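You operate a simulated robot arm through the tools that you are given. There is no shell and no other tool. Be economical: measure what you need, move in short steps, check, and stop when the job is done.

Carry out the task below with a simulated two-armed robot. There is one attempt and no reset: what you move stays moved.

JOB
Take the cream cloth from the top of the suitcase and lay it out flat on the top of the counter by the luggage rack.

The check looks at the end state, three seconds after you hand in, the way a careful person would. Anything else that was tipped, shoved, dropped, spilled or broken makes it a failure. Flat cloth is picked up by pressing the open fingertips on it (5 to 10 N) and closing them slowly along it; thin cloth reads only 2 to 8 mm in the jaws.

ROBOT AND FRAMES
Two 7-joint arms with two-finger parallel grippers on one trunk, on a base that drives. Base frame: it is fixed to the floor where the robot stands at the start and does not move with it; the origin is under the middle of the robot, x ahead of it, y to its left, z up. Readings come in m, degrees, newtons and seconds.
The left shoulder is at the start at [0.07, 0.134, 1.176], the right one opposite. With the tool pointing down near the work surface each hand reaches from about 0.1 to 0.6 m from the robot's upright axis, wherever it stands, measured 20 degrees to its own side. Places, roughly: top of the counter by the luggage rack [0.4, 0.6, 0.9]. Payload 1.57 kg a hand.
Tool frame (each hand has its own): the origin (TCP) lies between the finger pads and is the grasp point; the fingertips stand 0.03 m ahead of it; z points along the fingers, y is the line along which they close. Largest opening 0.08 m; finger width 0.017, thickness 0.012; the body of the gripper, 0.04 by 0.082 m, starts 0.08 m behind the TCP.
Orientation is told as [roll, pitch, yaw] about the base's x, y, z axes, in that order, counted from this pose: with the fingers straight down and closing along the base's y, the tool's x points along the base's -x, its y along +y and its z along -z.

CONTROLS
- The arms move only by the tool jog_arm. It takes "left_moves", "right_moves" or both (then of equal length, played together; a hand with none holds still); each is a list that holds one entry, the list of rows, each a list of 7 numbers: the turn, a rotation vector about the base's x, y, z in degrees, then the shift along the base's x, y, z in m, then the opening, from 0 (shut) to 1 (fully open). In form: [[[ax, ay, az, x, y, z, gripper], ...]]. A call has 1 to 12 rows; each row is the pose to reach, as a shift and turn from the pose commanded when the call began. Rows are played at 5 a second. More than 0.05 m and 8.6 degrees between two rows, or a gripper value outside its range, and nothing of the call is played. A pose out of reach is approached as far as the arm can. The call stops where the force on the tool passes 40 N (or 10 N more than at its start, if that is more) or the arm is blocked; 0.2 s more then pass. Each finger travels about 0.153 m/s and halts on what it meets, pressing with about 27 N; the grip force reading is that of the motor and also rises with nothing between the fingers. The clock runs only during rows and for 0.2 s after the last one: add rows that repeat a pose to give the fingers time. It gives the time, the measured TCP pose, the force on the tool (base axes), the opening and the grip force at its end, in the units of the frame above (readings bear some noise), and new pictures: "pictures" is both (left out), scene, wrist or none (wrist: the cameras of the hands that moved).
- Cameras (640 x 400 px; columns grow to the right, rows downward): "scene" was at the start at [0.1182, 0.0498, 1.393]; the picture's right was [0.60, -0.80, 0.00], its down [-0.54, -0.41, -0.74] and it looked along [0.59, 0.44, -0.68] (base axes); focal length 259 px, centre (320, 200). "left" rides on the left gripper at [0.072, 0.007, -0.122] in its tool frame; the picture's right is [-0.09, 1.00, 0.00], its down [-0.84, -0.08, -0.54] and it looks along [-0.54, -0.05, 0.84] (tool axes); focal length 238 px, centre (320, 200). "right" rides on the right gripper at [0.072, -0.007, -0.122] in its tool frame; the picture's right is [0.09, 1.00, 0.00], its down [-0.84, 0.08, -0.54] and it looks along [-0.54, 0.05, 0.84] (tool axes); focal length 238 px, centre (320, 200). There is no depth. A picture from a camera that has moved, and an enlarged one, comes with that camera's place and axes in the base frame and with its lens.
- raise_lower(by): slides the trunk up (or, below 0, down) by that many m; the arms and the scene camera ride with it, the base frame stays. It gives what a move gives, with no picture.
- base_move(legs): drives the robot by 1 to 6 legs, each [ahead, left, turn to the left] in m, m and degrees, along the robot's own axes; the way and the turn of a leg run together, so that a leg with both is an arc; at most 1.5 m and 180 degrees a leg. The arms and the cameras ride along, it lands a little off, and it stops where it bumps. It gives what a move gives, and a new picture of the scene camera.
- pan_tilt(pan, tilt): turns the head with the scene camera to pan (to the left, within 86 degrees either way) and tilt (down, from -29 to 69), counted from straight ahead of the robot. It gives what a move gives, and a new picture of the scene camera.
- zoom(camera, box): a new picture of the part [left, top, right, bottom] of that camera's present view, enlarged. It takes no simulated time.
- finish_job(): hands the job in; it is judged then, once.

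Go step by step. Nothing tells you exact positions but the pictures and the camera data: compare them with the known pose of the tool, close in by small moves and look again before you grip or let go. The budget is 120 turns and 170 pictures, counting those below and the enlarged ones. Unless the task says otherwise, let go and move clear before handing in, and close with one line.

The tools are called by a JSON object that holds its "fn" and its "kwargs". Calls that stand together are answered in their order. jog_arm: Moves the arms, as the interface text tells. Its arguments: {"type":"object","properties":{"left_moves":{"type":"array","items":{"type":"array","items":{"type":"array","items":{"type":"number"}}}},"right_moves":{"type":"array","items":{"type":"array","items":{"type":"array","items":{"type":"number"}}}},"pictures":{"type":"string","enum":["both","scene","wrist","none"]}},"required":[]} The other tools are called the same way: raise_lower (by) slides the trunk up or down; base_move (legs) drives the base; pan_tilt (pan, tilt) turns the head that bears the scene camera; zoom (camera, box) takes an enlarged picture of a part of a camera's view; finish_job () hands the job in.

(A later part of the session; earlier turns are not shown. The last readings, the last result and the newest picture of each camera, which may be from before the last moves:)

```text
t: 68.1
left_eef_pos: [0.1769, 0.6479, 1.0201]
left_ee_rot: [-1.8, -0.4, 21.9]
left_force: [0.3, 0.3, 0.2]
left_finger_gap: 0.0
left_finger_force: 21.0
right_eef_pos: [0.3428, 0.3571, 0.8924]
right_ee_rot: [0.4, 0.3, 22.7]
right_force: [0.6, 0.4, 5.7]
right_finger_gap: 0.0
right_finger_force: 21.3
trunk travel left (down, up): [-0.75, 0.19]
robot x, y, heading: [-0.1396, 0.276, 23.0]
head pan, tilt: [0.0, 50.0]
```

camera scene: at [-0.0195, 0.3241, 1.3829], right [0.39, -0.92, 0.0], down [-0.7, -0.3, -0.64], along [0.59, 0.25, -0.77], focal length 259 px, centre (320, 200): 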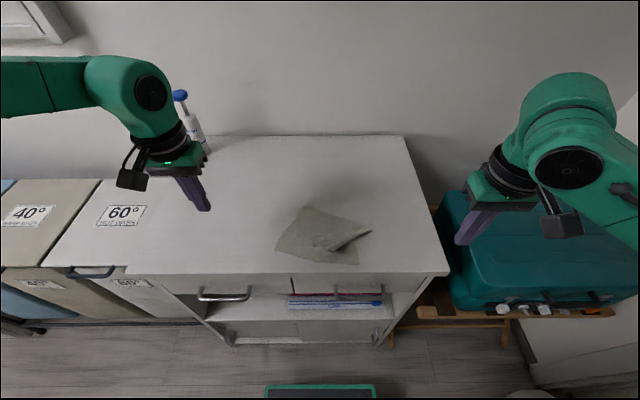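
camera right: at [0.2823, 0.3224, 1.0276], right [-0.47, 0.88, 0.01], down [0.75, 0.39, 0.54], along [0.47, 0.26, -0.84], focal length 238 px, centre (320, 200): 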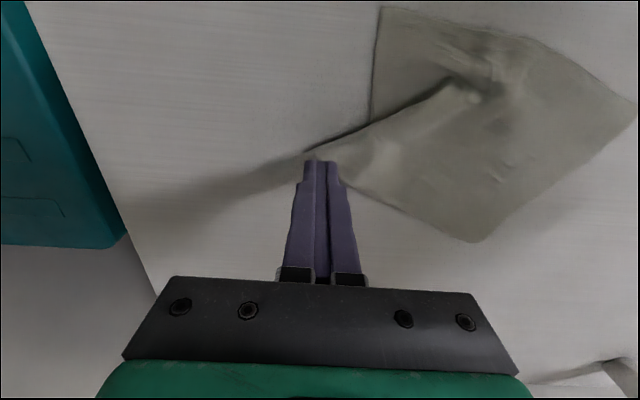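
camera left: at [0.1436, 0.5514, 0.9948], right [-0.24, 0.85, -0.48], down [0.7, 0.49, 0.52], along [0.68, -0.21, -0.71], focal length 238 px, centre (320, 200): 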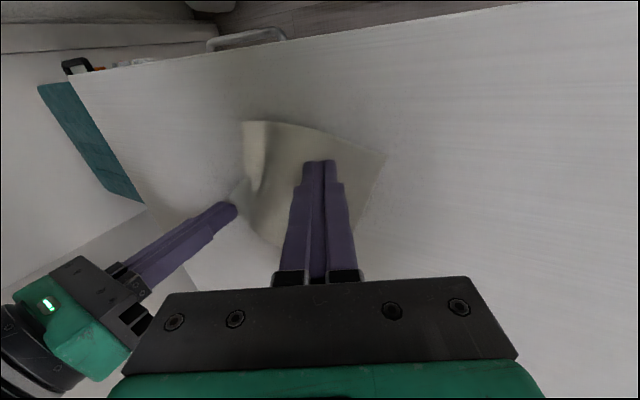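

{"fn": "jog_arm", "kwargs": {"right_moves": [[[0, 0, 0, 0, 0, -0.001, 0], [0, 0, 0, 0.007, 0.003, -0.001, 0], [0, 0, 0, 0.014, 0.007, -0.001, 0], [0, 0, 0, 0.021, 0.011, -0.001, 0], [0, 0, 0, 0.028, 0.015, -0.001, 0], [0, 0, 0, 0.035, 0.019, -0.001, 0], [0, 0, 0, 0.042, 0.022, -0.001, 0]]], "pictures": "wrist"}}

{"fn": "zoom", "kwargs": {"camera": "scene", "box": [250, 190, 394, 280]}}

```text
t: 69.7
left_eef_pos: [0.1748, 0.6477, 1.0194]
left_ee_rot: [-1.8, -0.6, 21.9]
left_force: [-0.4, -0.3, 0.1]
left_finger_gap: 0.0
left_finger_force: 21.0
right_eef_pos: [0.3829, 0.3794, 0.8923]
right_ee_rot: [0.4, 0.2, 22.9]
right_force: [-1.7, -0.5, 12.7]
right_finger_gap: 0.0
right_finger_force: 21.5
trunk travel left (down, up): [-0.75, 0.19]
robot x, y, heading: [-0.1382, 0.2729, 22.8]
head pan, tilt: [0.0, 50.0]
camera right: at [0.3216, 0.3452, 1.0139], right [-0.47, 0.88, 0.01], down [0.74, 0.39, 0.54], along [0.47, 0.26, -0.84], focal length 238 px, centre (320, 200)
```

right: 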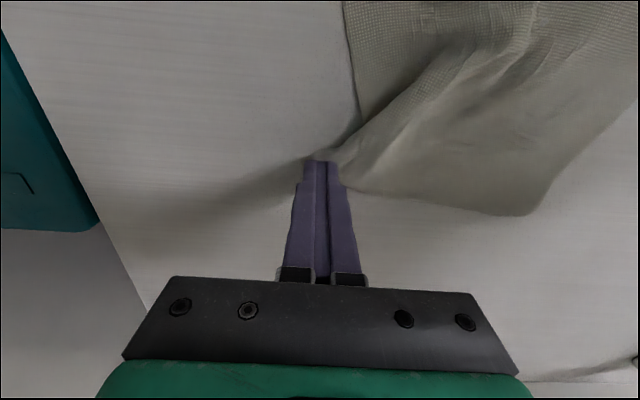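

```text
4.44 times, centred on (322, 235) of scene
camera zoom: at [-0.0209, 0.3243, 1.3831], right [0.39, -0.92, 0.0], down [-0.7, -0.3, -0.64], along [0.59, 0.25, -0.76], focal length 1151 px, centre (311, 44)
```

zoom: 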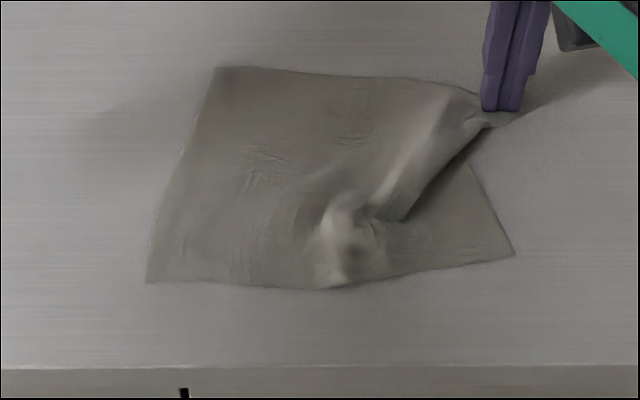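

The cloth squared up nicely; a diagonal ridge remains near the right end. I'll pull the far-right corner a little further out and back, then lift.

{"fn": "jog_arm", "kwargs": {"right_moves": [[[0, 0, 0, 0.006, -0.005, 0, 0], [0, 0, 0, 0.012, -0.009, 0, 0], [0, 0, 0, 0.019, -0.014, 0, 0], [0, 0, 0, 0.019, -0.014, 0.02, 0], [0, 0, 0, 0.01, -0.03, 0.05, 0], [0, 0, 0, -0.01, -0.07, 0.06, 0], [0, 0, 0, -0.03, -0.1, 0.06, 0]]], "pictures": "wrist"}}

{"fn": "zoom", "kwargs": {"camera": "scene", "box": [250, 190, 394, 280]}}

```text
t: 71.3
left_eef_pos: [0.1764, 0.6467, 1.02]
left_ee_rot: [-1.8, -0.5, 21.9]
left_force: [-0.3, 0.1, 0.0]
left_finger_gap: 0.0
left_finger_force: 21.3
right_eef_pos: [0.3547, 0.2775, 0.9539]
right_ee_rot: [0.4, 0.5, 22.9]
right_force: [0.2, -0.1, -0.5]
right_finger_gap: 0.0001
right_finger_force: 20.9
trunk travel left (down, up): [-0.75, 0.19]
robot x, y, heading: [-0.1384, 0.2768, 22.9]
head pan, tilt: [0.0, 50.0]
camera right: at [0.2931, 0.2439, 1.0767], right [-0.47, 0.88, 0.01], down [0.75, 0.39, 0.54], along [0.47, 0.26, -0.84], focal length 238 px, centre (320, 200)
```

right: 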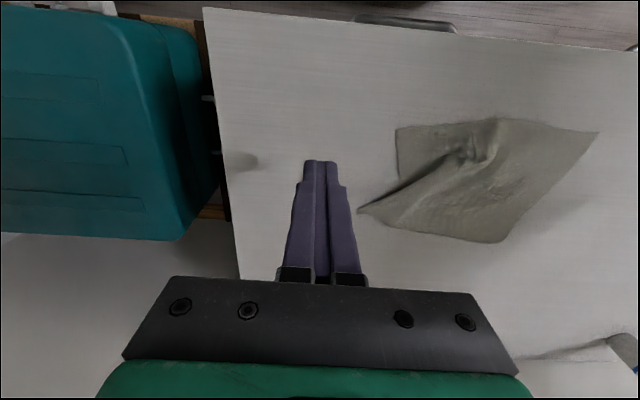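

```text
4.44 times, centred on (322, 235) of scene
camera zoom: at [-0.0185, 0.3237, 1.3829], right [0.39, -0.92, 0.0], down [-0.71, -0.3, -0.64], along [0.59, 0.25, -0.77], focal length 1151 px, centre (311, 44)
```

zoom: 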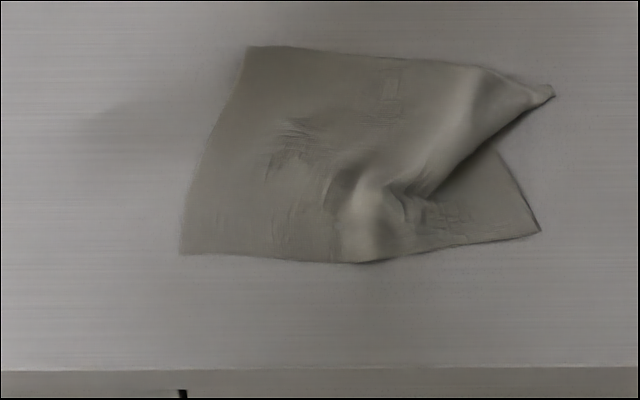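

The cloth is well placed on the counter now; next the near-right corner must come toward the robot while the left part is pinned. I'll slide the base 6 cm right so the left hand reaches.

{"fn": "base_move", "kwargs": {"legs": [[0, -0.06, 0]]}}

{"fn": "zoom", "kwargs": {"camera": "scene", "box": [220, 180, 380, 280]}}

```text
t: 72.3
left_eef_pos: [0.199, 0.5957, 1.0166]
left_ee_rot: [-2.1, -0.4, 21.8]
left_force: [0.0, 0.6, -0.1]
left_finger_gap: 0.0
left_finger_force: 21.7
right_eef_pos: [0.3778, 0.2282, 0.9562]
right_ee_rot: [0.2, 0.3, 22.8]
right_force: [-0.4, 0.2, 0.7]
right_finger_gap: 0.0
right_finger_force: 21.3
trunk travel left (down, up): [-0.75, 0.19]
robot x, y, heading: [-0.1167, 0.2204, 22.6]
head pan, tilt: [0.0, 50.0]
camera scene: at [0.0038, 0.2743, 1.3827], right [0.39, -0.92, 0.0], down [-0.7, -0.3, -0.64], along [0.59, 0.25, -0.77], focal length 259 px, centre (320, 200)
```

scene: 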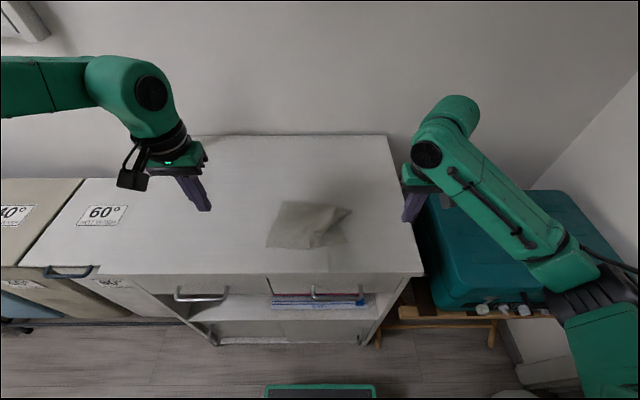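

```text
4.00 times, centred on (300, 230) of scene
camera zoom: at [0.0038, 0.2743, 1.3827], right [0.39, -0.92, 0.0], down [-0.7, -0.3, -0.64], along [0.59, 0.25, -0.77], focal length 1036 px, centre (400, 80)
```

zoom: 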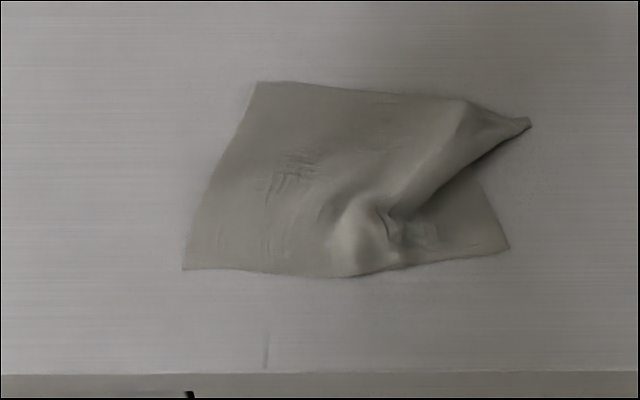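

{"fn": "jog_arm", "kwargs": {"left_moves": [[[-5, -2, 0, 0.01, -0.02, -0.01, 0], [-10, -4.2, 0, 0.025, -0.045, -0.025, 0], [-14, -6, 0, 0.04, -0.07, -0.045, 0], [-18, -7.6, 0, 0.058, -0.092, -0.07, 0], [-21.2, -9, 0, 0.073, -0.109, -0.09, 0], [-21.2, -9, 0, 0.073, -0.109, -0.105, 0]]], "right_moves": [[[0, 0, 0, -0.01, 0.025, 0, 0], [0, 0, 0, -0.025, 0.055, 0, 0], [0, 0, 0, -0.04, 0.085, 0, 0], [0, 0, 0, -0.059, 0.115, 0, 0], [0, 0, 0, -0.059, 0.122, -0.03, 0], [0, 0, 0, -0.059, 0.122, -0.05, 0]]]}}

```text
t: 73.7
left_eef_pos: [0.2747, 0.4856, 0.9136]
left_ee_rot: [-24.8, -0.9, 22.1]
left_force: [-0.1, -0.4, -0.2]
left_finger_gap: 0.0
left_finger_force: 21.7
right_eef_pos: [0.3203, 0.3475, 0.9044]
right_ee_rot: [0.3, 0.4, 22.9]
right_force: [-0.8, 0.1, -0.3]
right_finger_gap: 0.0003
right_finger_force: 20.7
trunk travel left (down, up): [-0.75, 0.19]
robot x, y, heading: [-0.1123, 0.218, 23.1]
head pan, tilt: [0.0, 50.0]
camera scene: at [0.0053, 0.2703, 1.3828], right [0.39, -0.92, 0.0], down [-0.71, -0.3, -0.64], along [0.59, 0.25, -0.77], focal length 259 px, centre (320, 200)
camera right: at [0.2575, 0.3135, 1.0266], right [-0.47, 0.88, 0.01], down [0.75, 0.39, 0.54], along [0.47, 0.26, -0.84], focal length 238 px, centre (320, 200)
camera left: at [0.1832, 0.5102, 1.0192], right [-0.25, 0.87, -0.42], down [0.71, 0.46, 0.54], along [0.66, -0.16, -0.73], focal length 238 px, centre (320, 200)
```

scene: 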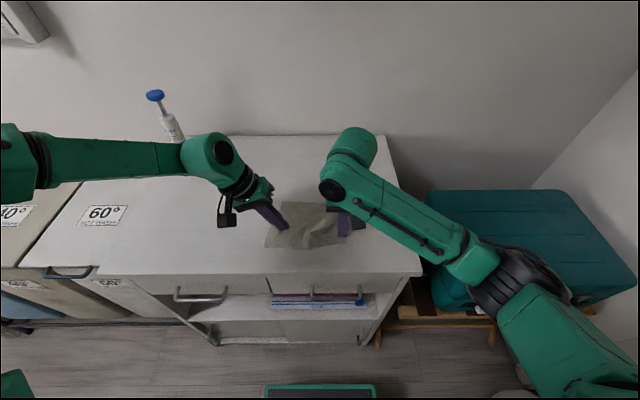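
right: 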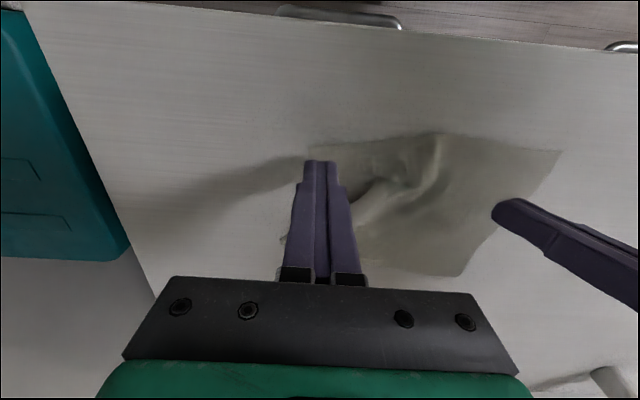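
left: 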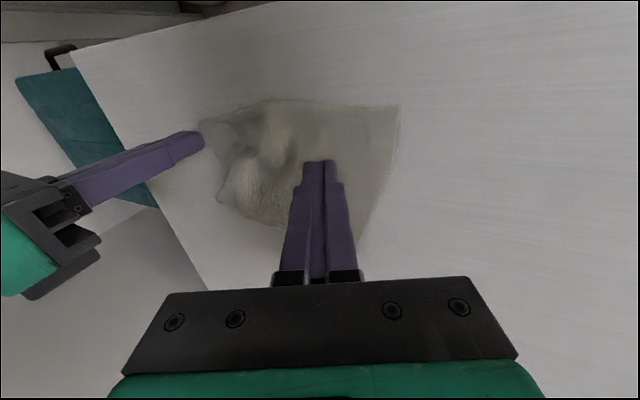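

Both hands are in position; lowering to press.

{"fn": "jog_arm", "kwargs": {"left_moves": [[[0, 0, 0, 0, 0, -0.01, 0], [0, 0, 0, 0, 0, -0.016, 0], [0, 0, 0, 0, 0, -0.019, 0], [0, 0, 0, 0, 0, -0.0205, 0], [0, 0, 0, 0, 0, -0.022, 0]]], "right_moves": [[[0, 0, 0, 0, 0, -0.006, 0], [0, 0, 0, 0, 0, -0.01, 0], [0, 0, 0, 0, 0, -0.012, 0], [0, 0, 0, 0, 0, -0.0132, 0], [0, 0, 0, 0, 0, -0.0142, 0]]], "pictures": "none"}}

```text
t: 74.9
left_eef_pos: [0.2721, 0.4854, 0.8924]
left_ee_rot: [-24.8, -0.8, 22.2]
left_force: [-0.3, 0.8, 0.7]
left_finger_gap: 0.0001
left_finger_force: 21.1
right_eef_pos: [0.3179, 0.3467, 0.8915]
right_ee_rot: [0.5, 0.3, 22.8]
right_force: [0.1, 1.0, 6.4]
right_finger_gap: 0.0002
right_finger_force: 21.0
trunk travel left (down, up): [-0.75, 0.19]
robot x, y, heading: [-0.1184, 0.2218, 22.6]
head pan, tilt: [0.0, 50.0]
```

Left needs a little more pressure; then I drag the near-right corner toward the robot.

{"fn": "jog_arm", "kwargs": {"left_moves": [[[0, 0, 0, 0, 0, -0.0015, 0], [0, 0, 0, 0, 0, -0.003, 0], [0, 0, 0, 0, 0, -0.003, 0], [0, 0, 0, 0, 0, -0.003, 0], [0, 0, 0, 0, 0, -0.003, 0], [0, 0, 0, 0, 0, -0.003, 0], [0, 0, 0, 0, 0, -0.003, 0]]], "right_moves": [[[0, 0, 0, 0, 0, -0.0005, 0], [0, 0, 0, 0, 0, -0.001, 0], [0, 0, 0, -0.006, -0.004, -0.001, 0], [0, 0, 0, -0.013, -0.008, -0.001, 0], [0, 0, 0, -0.02, -0.012, -0.001, 0], [0, 0, 0, -0.027, -0.016, -0.001, 0], [0, 0, 0, -0.034, -0.02, -0.001, 0]]], "pictures": "wrist"}}

{"fn": "zoom", "kwargs": {"camera": "scene", "box": [220, 180, 380, 280]}}

```text
t: 76.5
left_eef_pos: [0.2701, 0.484, 0.8923]
left_ee_rot: [-24.9, -1.2, 22.1]
left_force: [5.0, 1.4, 25.8]
left_finger_gap: 0.0
left_finger_force: 21.5
right_eef_pos: [0.2827, 0.3263, 0.8919]
right_ee_rot: [0.5, -0.1, 22.8]
right_force: [5.2, 4.1, 31.7]
right_finger_gap: 0.0
right_finger_force: 21.4
trunk travel left (down, up): [-0.75, 0.19]
robot x, y, heading: [-0.1094, 0.2256, 22.7]
head pan, tilt: [0.0, 50.0]
camera right: at [0.2206, 0.2921, 1.0129], right [-0.47, 0.88, 0.01], down [0.74, 0.39, 0.54], along [0.48, 0.26, -0.84], focal length 238 px, centre (320, 200)
camera left: at [0.1781, 0.5082, 0.9981], right [-0.25, 0.87, -0.42], down [0.7, 0.46, 0.54], along [0.66, -0.16, -0.73], focal length 238 px, centre (320, 200)
```

right: 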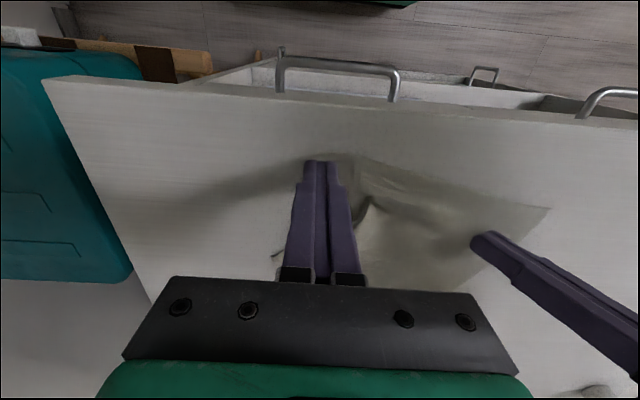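
left: 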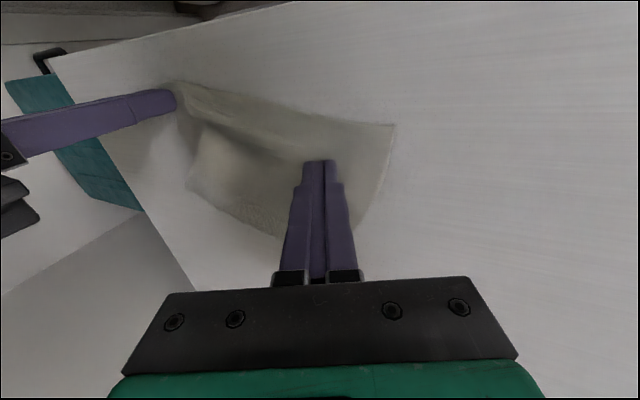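

```text
4.00 times, centred on (300, 230) of scene
camera zoom: at [-0.0004, 0.2679, 1.3837], right [0.39, -0.92, 0.0], down [-0.7, -0.3, -0.65], along [0.6, 0.25, -0.76], focal length 1036 px, centre (400, 80)
```

zoom: 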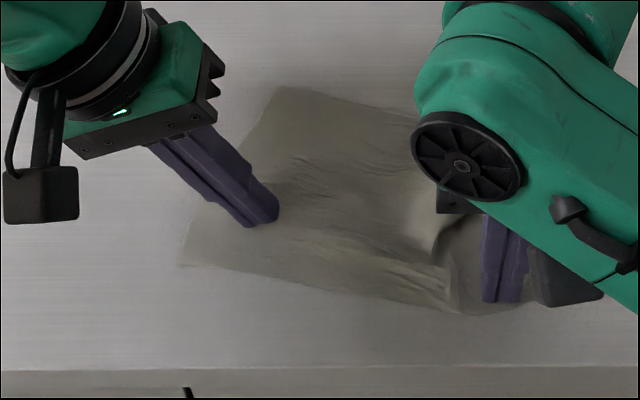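

The near-right corner came out well. I'll lift the right hand, leave the left pinned, and look.

{"fn": "jog_arm", "kwargs": {"right_moves": [[[0, 0, 0, 0, 0, 0.02, 0], [0, 0, 0, 0.01, -0.02, 0.05, 0], [0, 0, 0, 0.02, -0.06, 0.06, 0], [0, 0, 0, 0.03, -0.1, 0.06, 0]]], "pictures": "wrist"}}

{"fn": "zoom", "kwargs": {"camera": "scene", "box": [220, 180, 380, 280]}}

```text
t: 77.5
left_eef_pos: [0.2703, 0.4831, 0.8922]
left_ee_rot: [-24.9, -1.1, 22.2]
left_force: [-1.8, 4.0, 34.4]
left_finger_gap: 0.0
left_finger_force: 21.3
right_eef_pos: [0.3094, 0.2266, 0.9531]
right_ee_rot: [0.4, 0.0, 22.8]
right_force: [-1.1, -1.0, 0.1]
right_finger_gap: 0.0
right_finger_force: 20.9
trunk travel left (down, up): [-0.75, 0.19]
robot x, y, heading: [-0.1141, 0.2214, 23.0]
head pan, tilt: [0.0, 50.0]
camera right: at [0.2481, 0.1909, 1.0754], right [-0.47, 0.88, 0.01], down [0.74, 0.39, 0.54], along [0.47, 0.26, -0.84], focal length 238 px, centre (320, 200)
```

right: 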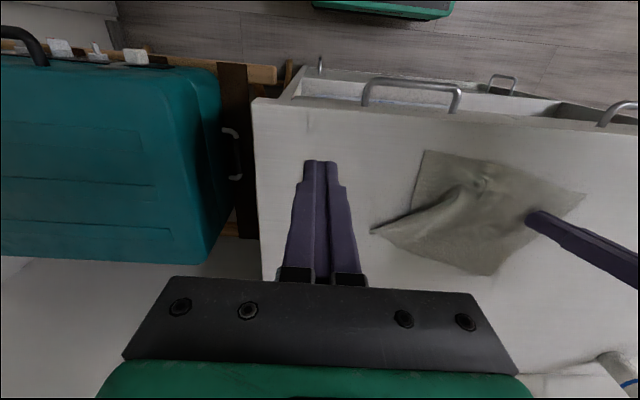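

```text
4.00 times, centred on (300, 230) of scene
camera zoom: at [0.0, 0.2671, 1.3834], right [0.39, -0.92, 0.0], down [-0.7, -0.3, -0.65], along [0.6, 0.25, -0.76], focal length 1036 px, centre (400, 80)
```

zoom: 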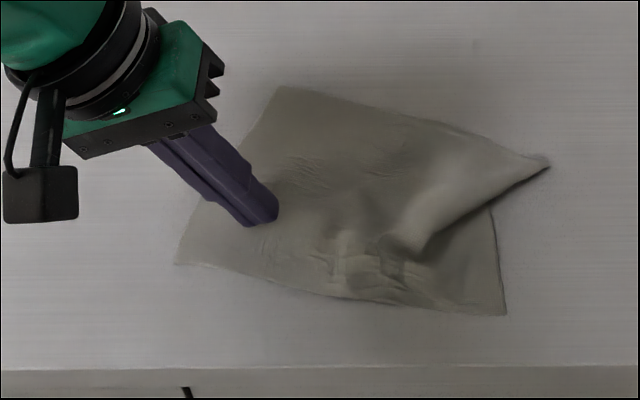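

The far-right corner got pulled along a bit; I'll drag it back out with the left still pinning.

{"fn": "jog_arm", "kwargs": {"right_moves": [[[0, 0, 0, 0.025, 0.035, 0, 0], [0, 0, 0, 0.05, 0.07, 0, 0], [0, 0, 0, 0.07, 0.105, 0, 0], [0, 0, 0, 0.074, 0.113, -0.03, 0], [0, 0, 0, 0.074, 0.113, -0.05, 0], [0, 0, 0, 0.074, 0.113, -0.0575, 0], [0, 0, 0, 0.074, 0.113, -0.0605, 0], [0, 0, 0, 0.074, 0.113, -0.062, 0]]], "pictures": "wrist"}}

```text
t: 79.3
left_eef_pos: [0.2702, 0.4834, 0.8905]
left_ee_rot: [-24.9, -1.3, 22.2]
left_force: [4.7, 2.0, 26.2]
left_finger_gap: 0.0
left_finger_force: 21.7
right_eef_pos: [0.385, 0.3402, 0.8919]
right_ee_rot: [0.6, -0.1, 22.9]
right_force: [-2.8, -0.1, 16.4]
right_finger_gap: 0.0001
right_finger_force: 21.3
trunk travel left (down, up): [-0.75, 0.19]
robot x, y, heading: [-0.1176, 0.2226, 23.0]
head pan, tilt: [0.0, 50.0]
camera right: at [0.3233, 0.3046, 1.0131], right [-0.47, 0.88, 0.01], down [0.74, 0.39, 0.54], along [0.48, 0.26, -0.84], focal length 238 px, centre (320, 200)
```

right: 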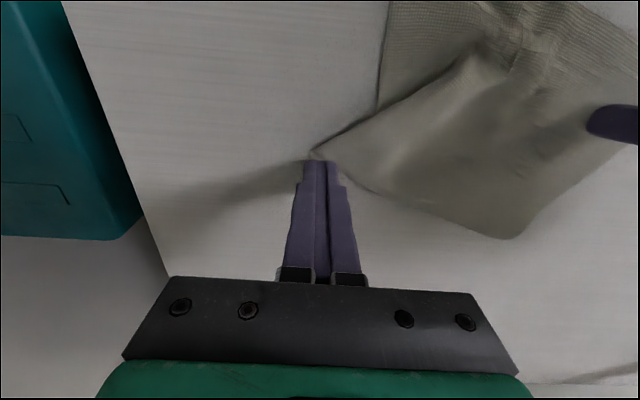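

{"fn": "jog_arm", "kwargs": {"right_moves": [[[0, 0, 0, 0.006, 0.002, 0, 0], [0, 0, 0, 0.012, 0.004, 0, 0], [0, 0, 0, 0.018, 0.006, 0, 0], [0, 0, 0, 0.024, 0.008, 0, 0], [0, 0, 0, 0.031, 0.009, 0, 0]]], "pictures": "wrist"}}

{"fn": "zoom", "kwargs": {"camera": "scene", "box": [220, 180, 380, 280]}}

```text
t: 80.5
left_eef_pos: [0.2662, 0.4822, 0.8932]
left_ee_rot: [-24.8, -1.1, 22.3]
left_force: [4.0, 0.2, 17.9]
left_finger_gap: 0.0001
left_finger_force: 21.2
right_eef_pos: [0.4148, 0.3476, 0.8912]
right_ee_rot: [0.3, -0.1, 23.0]
right_force: [-5.9, -0.8, 30.1]
right_finger_gap: 0.0
right_finger_force: 21.2
trunk travel left (down, up): [-0.75, 0.19]
robot x, y, heading: [-0.1148, 0.2227, 23.4]
head pan, tilt: [0.0, 50.0]
camera right: at [0.353, 0.3129, 1.013], right [-0.47, 0.88, 0.01], down [0.74, 0.39, 0.54], along [0.48, 0.26, -0.84], focal length 238 px, centre (320, 200)
```

right: 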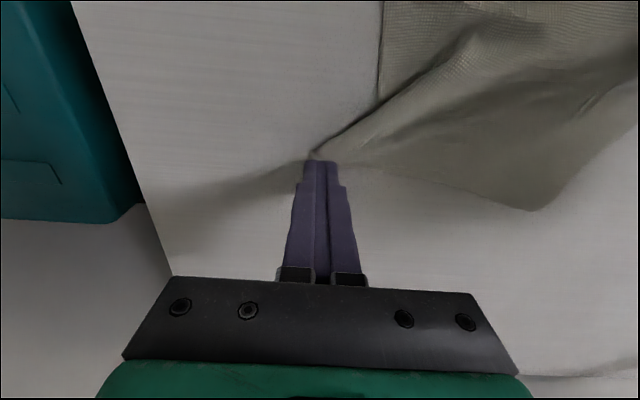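

```text
4.00 times, centred on (300, 230) of scene
camera zoom: at [-0.0035, 0.2669, 1.3838], right [0.39, -0.92, 0.0], down [-0.7, -0.3, -0.65], along [0.6, 0.25, -0.76], focal length 1036 px, centre (400, 80)
```

zoom: 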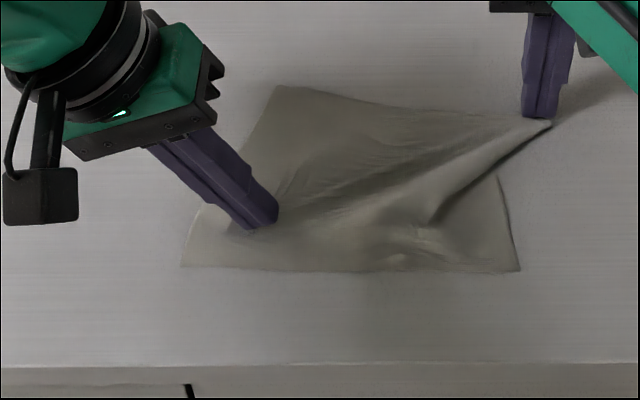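

Pulling one corner drags the other through the pleat, so I need one hand on each of the two right corners. I'll lift both hands, then slide the base right and slightly ahead so both are in reach.

{"fn": "jog_arm", "kwargs": {"right_moves": [[[0, 0, 0, 0, 0, 0.03, 0], [0, 0, 0, 0, -0.02, 0.07, 0], [0, 0, 0, -0.01, -0.05, 0.1, 0], [0, 0, 0, -0.02, -0.09, 0.11, 0]]], "left_moves": [[[0, 0, 0, 0, 0.005, 0.03, 0], [0, 0, 0, -0.01, 0.02, 0.07, 0], [0, 0, 0, -0.02, 0.045, 0.1, 0], [0, 0, 0, -0.03, 0.07, 0.12, 0]]], "pictures": "none"}}

{"fn": "base_move", "kwargs": {"legs": [[0, -0.12, 0], [0.05, 0, 0]]}}

{"fn": "zoom", "kwargs": {"camera": "scene", "box": [190, 190, 350, 290]}}

```text
t: 81.5
left_eef_pos: [0.2421, 0.5566, 1.0098]
left_ee_rot: [-24.8, -0.8, 22.2]
left_force: [0.3, -0.7, 0.3]
left_finger_gap: 0.0001
left_finger_force: 21.6
right_eef_pos: [0.3971, 0.2615, 0.9982]
right_ee_rot: [0.4, 0.4, 22.9]
right_force: [0.4, 0.3, 0.1]
right_finger_gap: 0.0002
right_finger_force: 21.0
trunk travel left (down, up): [-0.75, 0.19]
robot x, y, heading: [-0.1159, 0.2195, 22.5]
head pan, tilt: [0.0, 50.0]
```

```text
t: 83.3
left_eef_pos: [0.3323, 0.4601, 1.0113]
left_ee_rot: [-24.9, -1.1, 22.1]
left_force: [-0.4, 0.6, -0.3]
left_finger_gap: 0.0
left_finger_force: 21.7
right_eef_pos: [0.4884, 0.1651, 0.9993]
right_ee_rot: [0.4, 0.1, 22.8]
right_force: [-0.3, -1.0, -0.5]
right_finger_gap: 0.0001
right_finger_force: 21.8
trunk travel left (down, up): [-0.75, 0.19]
robot x, y, heading: [-0.0228, 0.1272, 22.5]
head pan, tilt: [0.0, 50.0]
camera scene: at [0.0934, 0.1734, 1.3834], right [0.39, -0.92, 0.0], down [-0.7, -0.3, -0.65], along [0.6, 0.25, -0.76], focal length 259 px, centre (320, 200)
```

scene: 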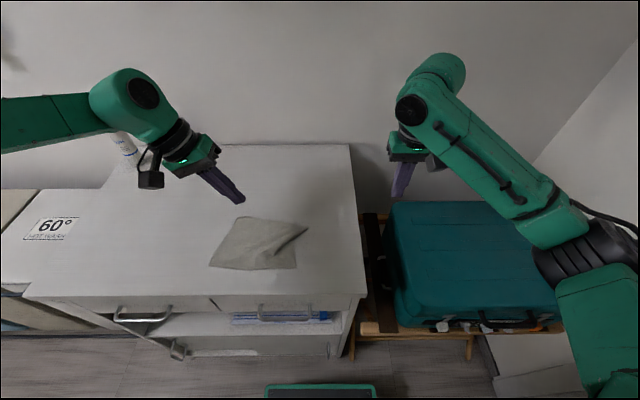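

```text
4.00 times, centred on (270, 240) of scene
camera zoom: at [0.0934, 0.1734, 1.3834], right [0.39, -0.92, 0.0], down [-0.7, -0.3, -0.65], along [0.6, 0.25, -0.76], focal length 1036 px, centre (520, 40)
```

zoom: 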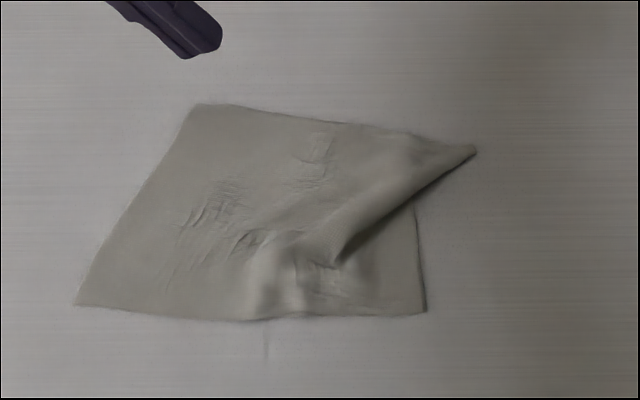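

Now both right corners should be reachable: near-right at [0.306, 0.315] for the left hand and far-right at [0.414, 0.334] for the right hand. I'll bring both over them, each leaning outward.

{"fn": "jog_arm", "kwargs": {"left_moves": [[[0, 0, 0, -0.004, -0.02, 0, 0], [0, 0, 0, -0.008, -0.045, 0, 0], [0, 0, 0, -0.014, -0.07, -0.01, 0], [0, 0, 0, -0.02, -0.095, -0.03, 0], [0, 0, 0, -0.024, -0.119, -0.06, 0], [0, 0, 0, -0.024, -0.119, -0.09, 0], [0, 0, 0, -0.024, -0.119, -0.1, 0]]], "right_moves": [[[5, 2, 0, -0.01, 0.03, 0, 0], [10, 4.2, 0, -0.025, 0.06, 0, 0], [15, 6.4, 0, -0.04, 0.09, 0, 0], [18.4, 7.8, 0, -0.055, 0.12, -0.01, 0], [18.4, 7.8, 0, -0.07, 0.15, -0.03, 0], [18.4, 7.8, 0, -0.074, 0.17, -0.06, 0], [18.4, 7.8, 0, -0.074, 0.17, -0.085, 0]]]}}

```text
t: 84.9
left_eef_pos: [0.3125, 0.3418, 0.908]
left_ee_rot: [-24.9, -0.8, 22.2]
left_force: [-0.4, 0.4, -0.5]
left_finger_gap: 0.0
left_finger_force: 20.9
right_eef_pos: [0.4196, 0.3385, 0.913]
right_ee_rot: [20.6, 0.4, 23.0]
right_force: [-0.2, -0.4, -0.2]
right_finger_gap: 0.0
right_finger_force: 21.2
trunk travel left (down, up): [-0.75, 0.19]
robot x, y, heading: [-0.0167, 0.1252, 22.6]
head pan, tilt: [0.0, 50.0]
camera scene: at [0.0989, 0.174, 1.3828], right [0.39, -0.92, 0.0], down [-0.71, -0.3, -0.64], along [0.59, 0.25, -0.77], focal length 259 px, centre (320, 200)
camera right: at [0.374, 0.2651, 1.0257], right [-0.45, 0.82, 0.35], down [0.82, 0.22, 0.53], along [0.36, 0.52, -0.77], focal length 238 px, centre (320, 200)
camera left: at [0.2218, 0.3672, 1.015], right [-0.25, 0.87, -0.42], down [0.71, 0.46, 0.54], along [0.66, -0.16, -0.73], focal length 238 px, centre (320, 200)
```

scene: 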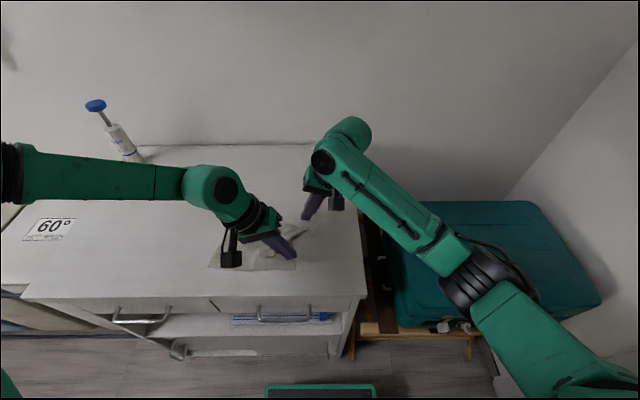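
right: 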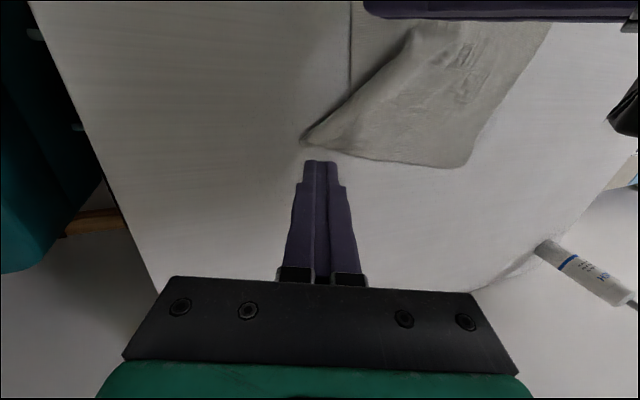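
left: 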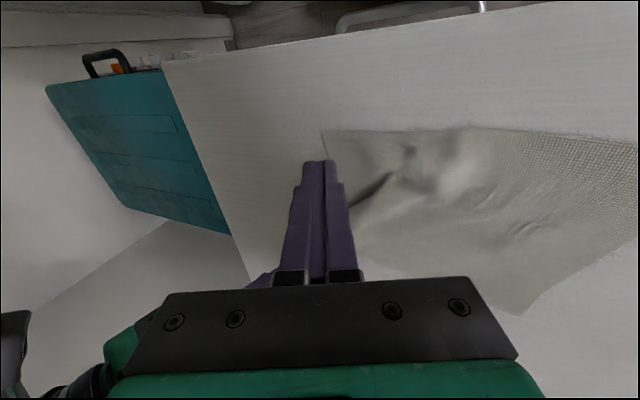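

Small alignment shifts, then press with both.

{"fn": "jog_arm", "kwargs": {"left_moves": [[[0, 0, 0, -0.013, 0.0075, 0, 0], [0, 0, 0, -0.013, 0.0075, -0.008, 0], [0, 0, 0, -0.013, 0.0075, -0.013, 0], [0, 0, 0, -0.013, 0.0075, -0.0155, 0], [0, 0, 0, -0.013, 0.0075, -0.0165, 0], [0, 0, 0, -0.013, 0.0075, -0.0165, 0]]], "right_moves": [[[0, 0, 0, -0.015, 0, 0, 0], [0, 0, 0, -0.015, 0, -0.008, 0], [0, 0, 0, -0.015, 0, -0.014, 0], [0, 0, 0, -0.015, 0, -0.017, 0], [0, 0, 0, -0.015, 0, -0.019, 0], [0, 0, 0, -0.015, 0, -0.0205, 0]]], "pictures": "wrist"}}

```text
t: 86.3
left_eef_pos: [0.2986, 0.3481, 0.8936]
left_ee_rot: [-24.7, -1.0, 22.2]
left_force: [0.6, -0.3, 0.2]
left_finger_gap: 0.0
left_finger_force: 20.9
right_eef_pos: [0.4043, 0.3379, 0.8936]
right_ee_rot: [20.5, 0.2, 23.0]
right_force: [0.7, -0.2, 5.7]
right_finger_gap: 0.0
right_finger_force: 21.7
trunk travel left (down, up): [-0.75, 0.19]
robot x, y, heading: [-0.0219, 0.1244, 22.6]
head pan, tilt: [0.0, 50.0]
camera right: at [0.3576, 0.2645, 1.0052], right [-0.45, 0.82, 0.35], down [0.82, 0.22, 0.53], along [0.36, 0.52, -0.77], focal length 238 px, centre (320, 200)
camera left: at [0.2086, 0.3736, 0.9999], right [-0.25, 0.87, -0.42], down [0.71, 0.46, 0.54], along [0.66, -0.16, -0.73], focal length 238 px, centre (320, 200)
```

right: 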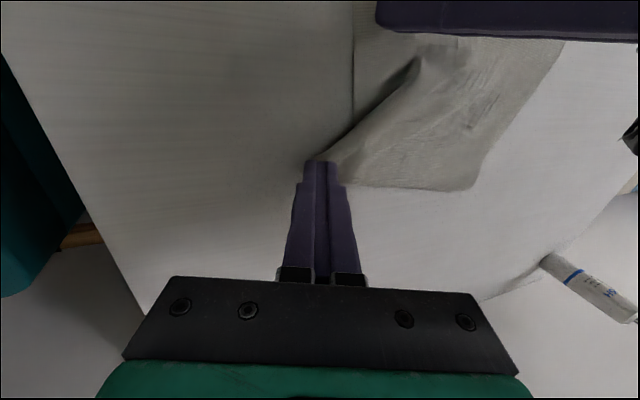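
left: 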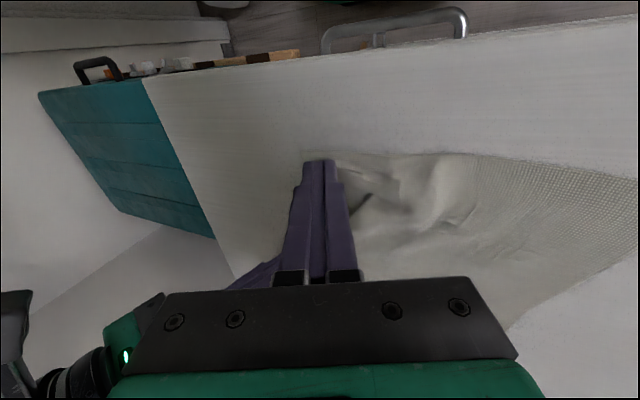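

Now I press a bit more and drag the near-right corner with the left hand while the right hand holds the far-right corner.

{"fn": "jog_arm", "kwargs": {"left_moves": [[[0, 0, 0, 0, 0, -0.0015, 0], [0, 0, 0, 0, 0, -0.0025, 0], [0, 0, 0, -0.006, -0.004, -0.003, 0], [0, 0, 0, -0.012, -0.008, -0.003, 0], [0, 0, 0, -0.018, -0.012, -0.003, 0], [0, 0, 0, -0.024, -0.016, -0.003, 0], [0, 0, 0, -0.03, -0.02, -0.003, 0]]], "right_moves": [[[0, 0, 0, 0, 0, -0.001, 0], [0, 0, 0, 0, 0, -0.002, 0], [0, 0, 0, 0, 0, -0.002, 0], [0, 0, 0, 0, 0, -0.002, 0], [0, 0, 0, 0, 0, -0.002, 0], [0, 0, 0, 0, 0, -0.002, 0], [0, 0, 0, 0, 0, -0.002, 0]]], "pictures": "wrist"}}

{"fn": "zoom", "kwargs": {"camera": "scene", "box": [190, 190, 350, 290]}}

```text
t: 87.9
left_eef_pos: [0.2688, 0.3289, 0.8919]
left_ee_rot: [-25.0, -1.2, 22.3]
left_force: [6.7, 2.8, 28.8]
left_finger_gap: 0.0
left_finger_force: 21.6
right_eef_pos: [0.4007, 0.3364, 0.8938]
right_ee_rot: [20.5, 0.0, 23.1]
right_force: [1.3, 2.5, 17.9]
right_finger_gap: 0.0
right_finger_force: 21.5
trunk travel left (down, up): [-0.75, 0.19]
robot x, y, heading: [-0.0179, 0.1264, 22.7]
head pan, tilt: [0.0, 50.0]
camera right: at [0.3556, 0.263, 1.0048], right [-0.45, 0.82, 0.35], down [0.82, 0.22, 0.53], along [0.36, 0.52, -0.77], focal length 238 px, centre (320, 200)
camera left: at [0.1768, 0.3533, 0.9981], right [-0.25, 0.87, -0.42], down [0.71, 0.46, 0.54], along [0.66, -0.16, -0.73], focal length 238 px, centre (320, 200)
```

right: 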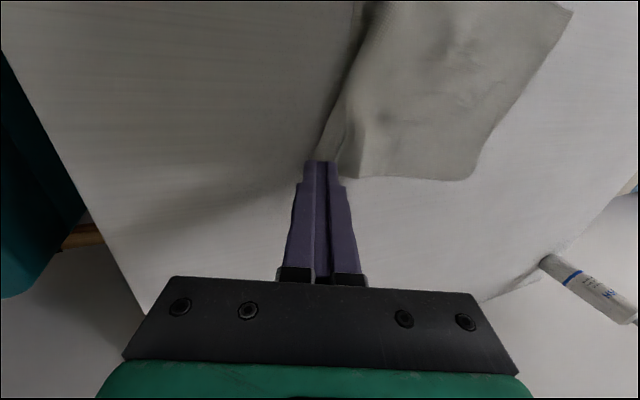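
left: 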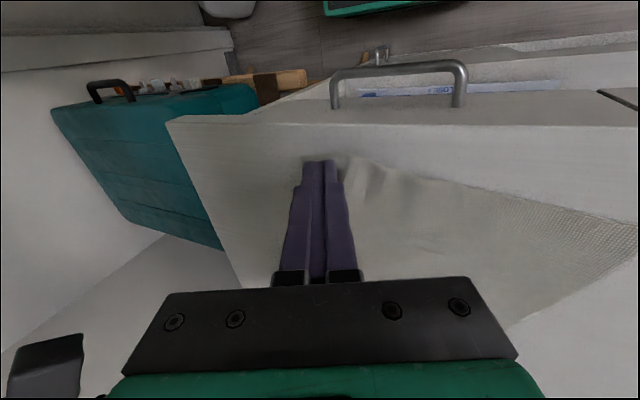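

```text
4.00 times, centred on (270, 240) of scene
camera zoom: at [0.0952, 0.1724, 1.3834], right [0.39, -0.92, 0.0], down [-0.7, -0.3, -0.65], along [0.59, 0.25, -0.76], focal length 1036 px, centre (520, 40)
```

zoom: 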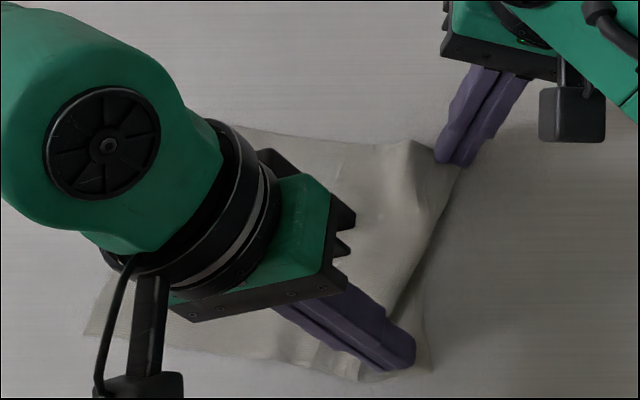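

The pleat opened up. I'll pull both corners about 1 cm right together to take out the last slack, then lift both straight up and back off.

{"fn": "jog_arm", "kwargs": {"left_moves": [[[0, 0, 0, 0.002, -0.005, 0, 0], [0, 0, 0, 0.004, -0.01, 0, 0], [0, 0, 0, 0.004, -0.01, 0, 0], [0, 0, 0, 0.004, -0.008, 0.025, 0], [0, 0, 0, 0, 0.01, 0.065, 0], [0, 0, 0, -0.01, 0.04, 0.1, 0], [0, 0, 0, -0.03, 0.08, 0.12, 0], [0, 0, 0, -0.05, 0.12, 0.13, 0], [0, 0, 0, -0.07, 0.16, 0.13, 0], [0, 0, 0, -0.09, 0.2, 0.13, 0]]], "right_moves": [[[0, 0, 0, 0.002, -0.006, 0, 0], [0, 0, 0, 0.004, -0.012, 0, 0], [0, 0, 0, 0.005, -0.016, 0, 0], [0, 0, 0, 0.005, -0.016, 0.025, 0], [0, 0, 0, 0.008, -0.03, 0.06, 0], [0, 0, 0, 0.01, -0.05, 0.09, 0], [0, 0, 0, 0.01, -0.08, 0.11, 0], [0, 0, 0, 0.01, -0.11, 0.12, 0], [0, 0, 0, 0.01, -0.14, 0.12, 0], [0, 0, 0, 0.01, -0.14, 0.12, 0]]], "pictures": "scene"}}

{"fn": "zoom", "kwargs": {"camera": "scene", "box": [190, 190, 350, 290]}}

```text
t: 90.1
left_eef_pos: [0.1781, 0.532, 1.0207]
left_ee_rot: [-24.8, -0.9, 22.1]
left_force: [-0.7, 0.7, -0.6]
left_finger_gap: 0.0001
left_finger_force: 21.1
right_eef_pos: [0.4129, 0.1961, 1.0101]
right_ee_rot: [20.2, 0.4, 23.0]
right_force: [0.4, 0.7, 0.0]
right_finger_gap: 0.0
right_finger_force: 21.3
trunk travel left (down, up): [-0.75, 0.19]
robot x, y, heading: [-0.0176, 0.1257, 22.9]
head pan, tilt: [0.0, 50.0]
camera scene: at [0.0981, 0.1761, 1.3828], right [0.39, -0.92, 0.0], down [-0.71, -0.3, -0.64], along [0.59, 0.25, -0.77], focal length 259 px, centre (320, 200)
```

scene: 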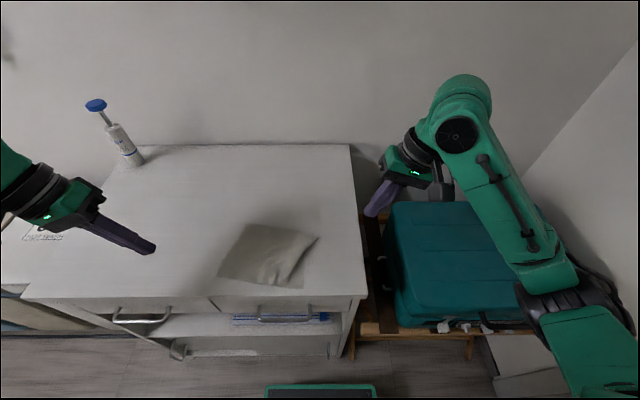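

```text
4.00 times, centred on (270, 240) of scene
camera zoom: at [0.0981, 0.1761, 1.3828], right [0.39, -0.92, 0.0], down [-0.71, -0.3, -0.64], along [0.59, 0.25, -0.77], focal length 1036 px, centre (520, 40)
```

zoom: 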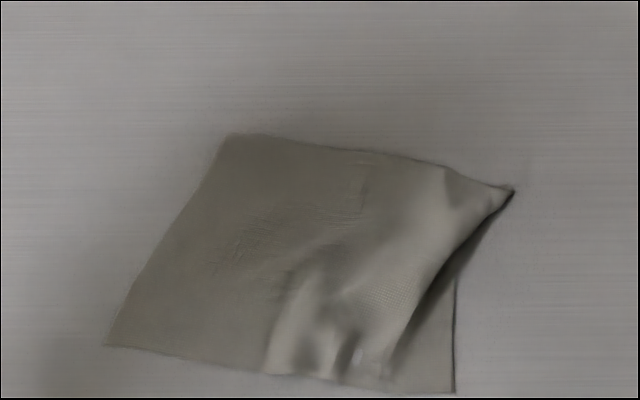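

Big improvement; what remains is a ridge near the right end. The left hand can now reach the far-left corner too, so I'll press the two far corners and pull them apart and back to square and tension the cloth.

{"fn": "jog_arm", "kwargs": {"left_moves": [[[0, 0, 0, 0.04, -0.014, 0, 0], [0, 0, 0, 0.08, -0.028, 0, 0], [0, 0, 0, 0.12, -0.042, -0.02, 0], [0, 0, 0, 0.15, -0.052, -0.05, 0], [0, 0, 0, 0.167, -0.058, -0.085, 0], [0, 0, 0, 0.167, -0.058, -0.107, 0]]], "right_moves": [[[0, 0, 0, -0.01, 0.03, 0, 0], [0, 0, 0, -0.02, 0.06, 0, 0], [0, 0, 0, -0.028, 0.09, -0.02, 0], [0, 0, 0, -0.028, 0.109, -0.05, 0], [0, 0, 0, -0.028, 0.109, -0.08, 0], [0, 0, 0, -0.028, 0.109, -0.097, 0]]]}}

```text
t: 91.5
left_eef_pos: [0.346, 0.4718, 0.9132]
left_ee_rot: [-25.0, -1.0, 22.1]
left_force: [-0.5, -0.3, -0.9]
left_finger_gap: 0.0
left_finger_force: 21.6
right_eef_pos: [0.3842, 0.3079, 0.9125]
right_ee_rot: [20.4, 0.3, 23.0]
right_force: [0.3, 0.2, 0.1]
right_finger_gap: 0.0
right_finger_force: 21.8
trunk travel left (down, up): [-0.75, 0.19]
robot x, y, heading: [-0.0196, 0.1293, 22.9]
head pan, tilt: [0.0, 50.0]
camera scene: at [0.0987, 0.1746, 1.3828], right [0.39, -0.92, 0.0], down [-0.71, -0.3, -0.64], along [0.59, 0.25, -0.77], focal length 259 px, centre (320, 200)
camera right: at [0.3394, 0.2348, 1.0242], right [-0.45, 0.82, 0.35], down [0.82, 0.22, 0.53], along [0.36, 0.52, -0.77], focal length 238 px, centre (320, 200)
camera left: at [0.2554, 0.4967, 1.0196], right [-0.25, 0.87, -0.42], down [0.71, 0.46, 0.54], along [0.66, -0.16, -0.73], focal length 238 px, centre (320, 200)
```

scene: 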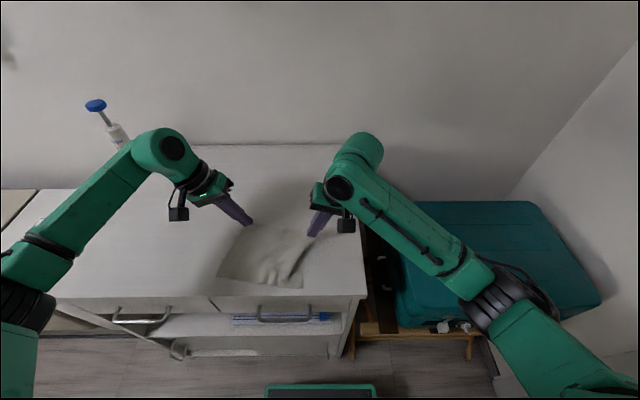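
right: 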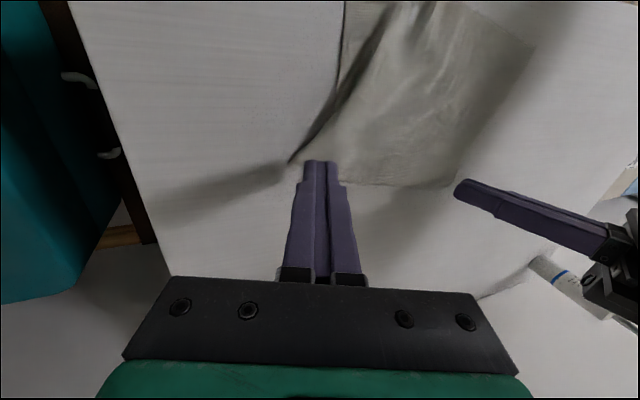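
left: 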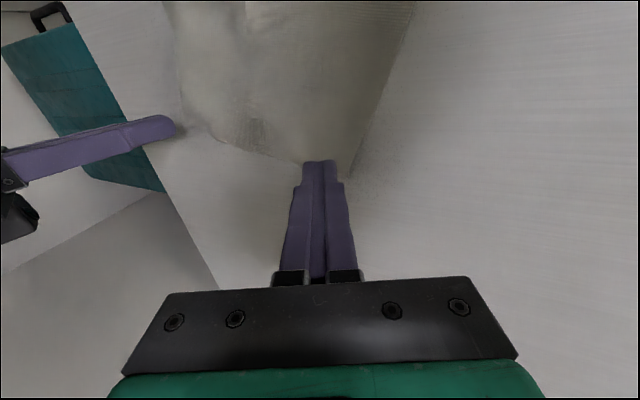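

{"fn": "jog_arm", "kwargs": {"left_moves": [[[0, 0, 0, 0, 0, -0.01, 0], [0, 0, 0, 0, 0, -0.017, 0], [0, 0, 0, 0, 0, -0.02, 0], [0, 0, 0, 0, 0, -0.022, 0], [0, 0, 0, 0, 0, -0.023, 0]]], "right_moves": [[[0, 0, 0, 0, 0, -0.01, 0], [0, 0, 0, 0, 0, -0.016, 0], [0, 0, 0, 0, 0, -0.019, 0], [0, 0, 0, 0, 0, -0.0205, 0], [0, 0, 0, 0, 0, -0.0215, 0]]], "pictures": "none"}}

```text
t: 92.7
left_eef_pos: [0.3463, 0.4701, 0.893]
left_ee_rot: [-24.9, -1.1, 22.2]
left_force: [0.0, 2.1, 10.4]
left_finger_gap: 0.0
left_finger_force: 21.1
right_eef_pos: [0.3831, 0.305, 0.8925]
right_ee_rot: [20.5, 0.1, 22.9]
right_force: [1.5, 0.2, 4.5]
right_finger_gap: 0.0003
right_finger_force: 21.6
trunk travel left (down, up): [-0.75, 0.19]
robot x, y, heading: [-0.023, 0.1246, 22.8]
head pan, tilt: [0.0, 50.0]
```

{"fn": "jog_arm", "kwargs": {"left_moves": [[[0, 0, 0, 0, 0, -0.0005, 0], [0, 0, 0, 0.001, 0.007, -0.0005, 0], [0, 0, 0, 0.001, 0.014, -0.0005, 0], [0, 0, 0, 0.002, 0.021, -0.0005, 0], [0, 0, 0, 0.002, 0.028, -0.0005, 0], [0, 0, 0, 0.003, 0.033, -0.0005, 0]]], "right_moves": [[[0, 0, 0, 0, 0, -0.0015, 0], [0, 0, 0, 0.004, 0.002, -0.0015, 0], [0, 0, 0, 0.008, 0.004, -0.0015, 0], [0, 0, 0, 0.012, 0.006, -0.0015, 0], [0, 0, 0, 0.016, 0.008, -0.0015, 0], [0, 0, 0, 0.02, 0.01, -0.0015, 0]]], "pictures": "none"}}

{"fn": "zoom", "kwargs": {"camera": "scene", "box": [190, 190, 350, 290]}}

```text
t: 94.1
left_eef_pos: [0.3463, 0.5005, 0.8922]
left_ee_rot: [-24.9, -1.1, 22.1]
left_force: [0.7, -8.6, 14.1]
left_finger_gap: 0.0
left_finger_force: 21.7
right_eef_pos: [0.4011, 0.3131, 0.8924]
right_ee_rot: [20.5, 0.0, 23.0]
right_force: [-4.6, 5.6, 15.1]
right_finger_gap: 0.0
right_finger_force: 21.0
trunk travel left (down, up): [-0.75, 0.19]
robot x, y, heading: [-0.0231, 0.1289, 22.9]
head pan, tilt: [0.0, 50.0]
```

```text
4.00 times, centred on (270, 240) of scene
camera zoom: at [0.0937, 0.1713, 1.3834], right [0.39, -0.92, 0.0], down [-0.7, -0.3, -0.65], along [0.6, 0.25, -0.76], focal length 1036 px, centre (520, 40)
```

zoom: 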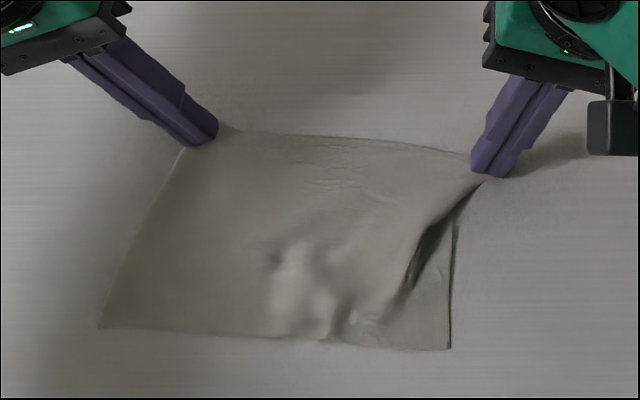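

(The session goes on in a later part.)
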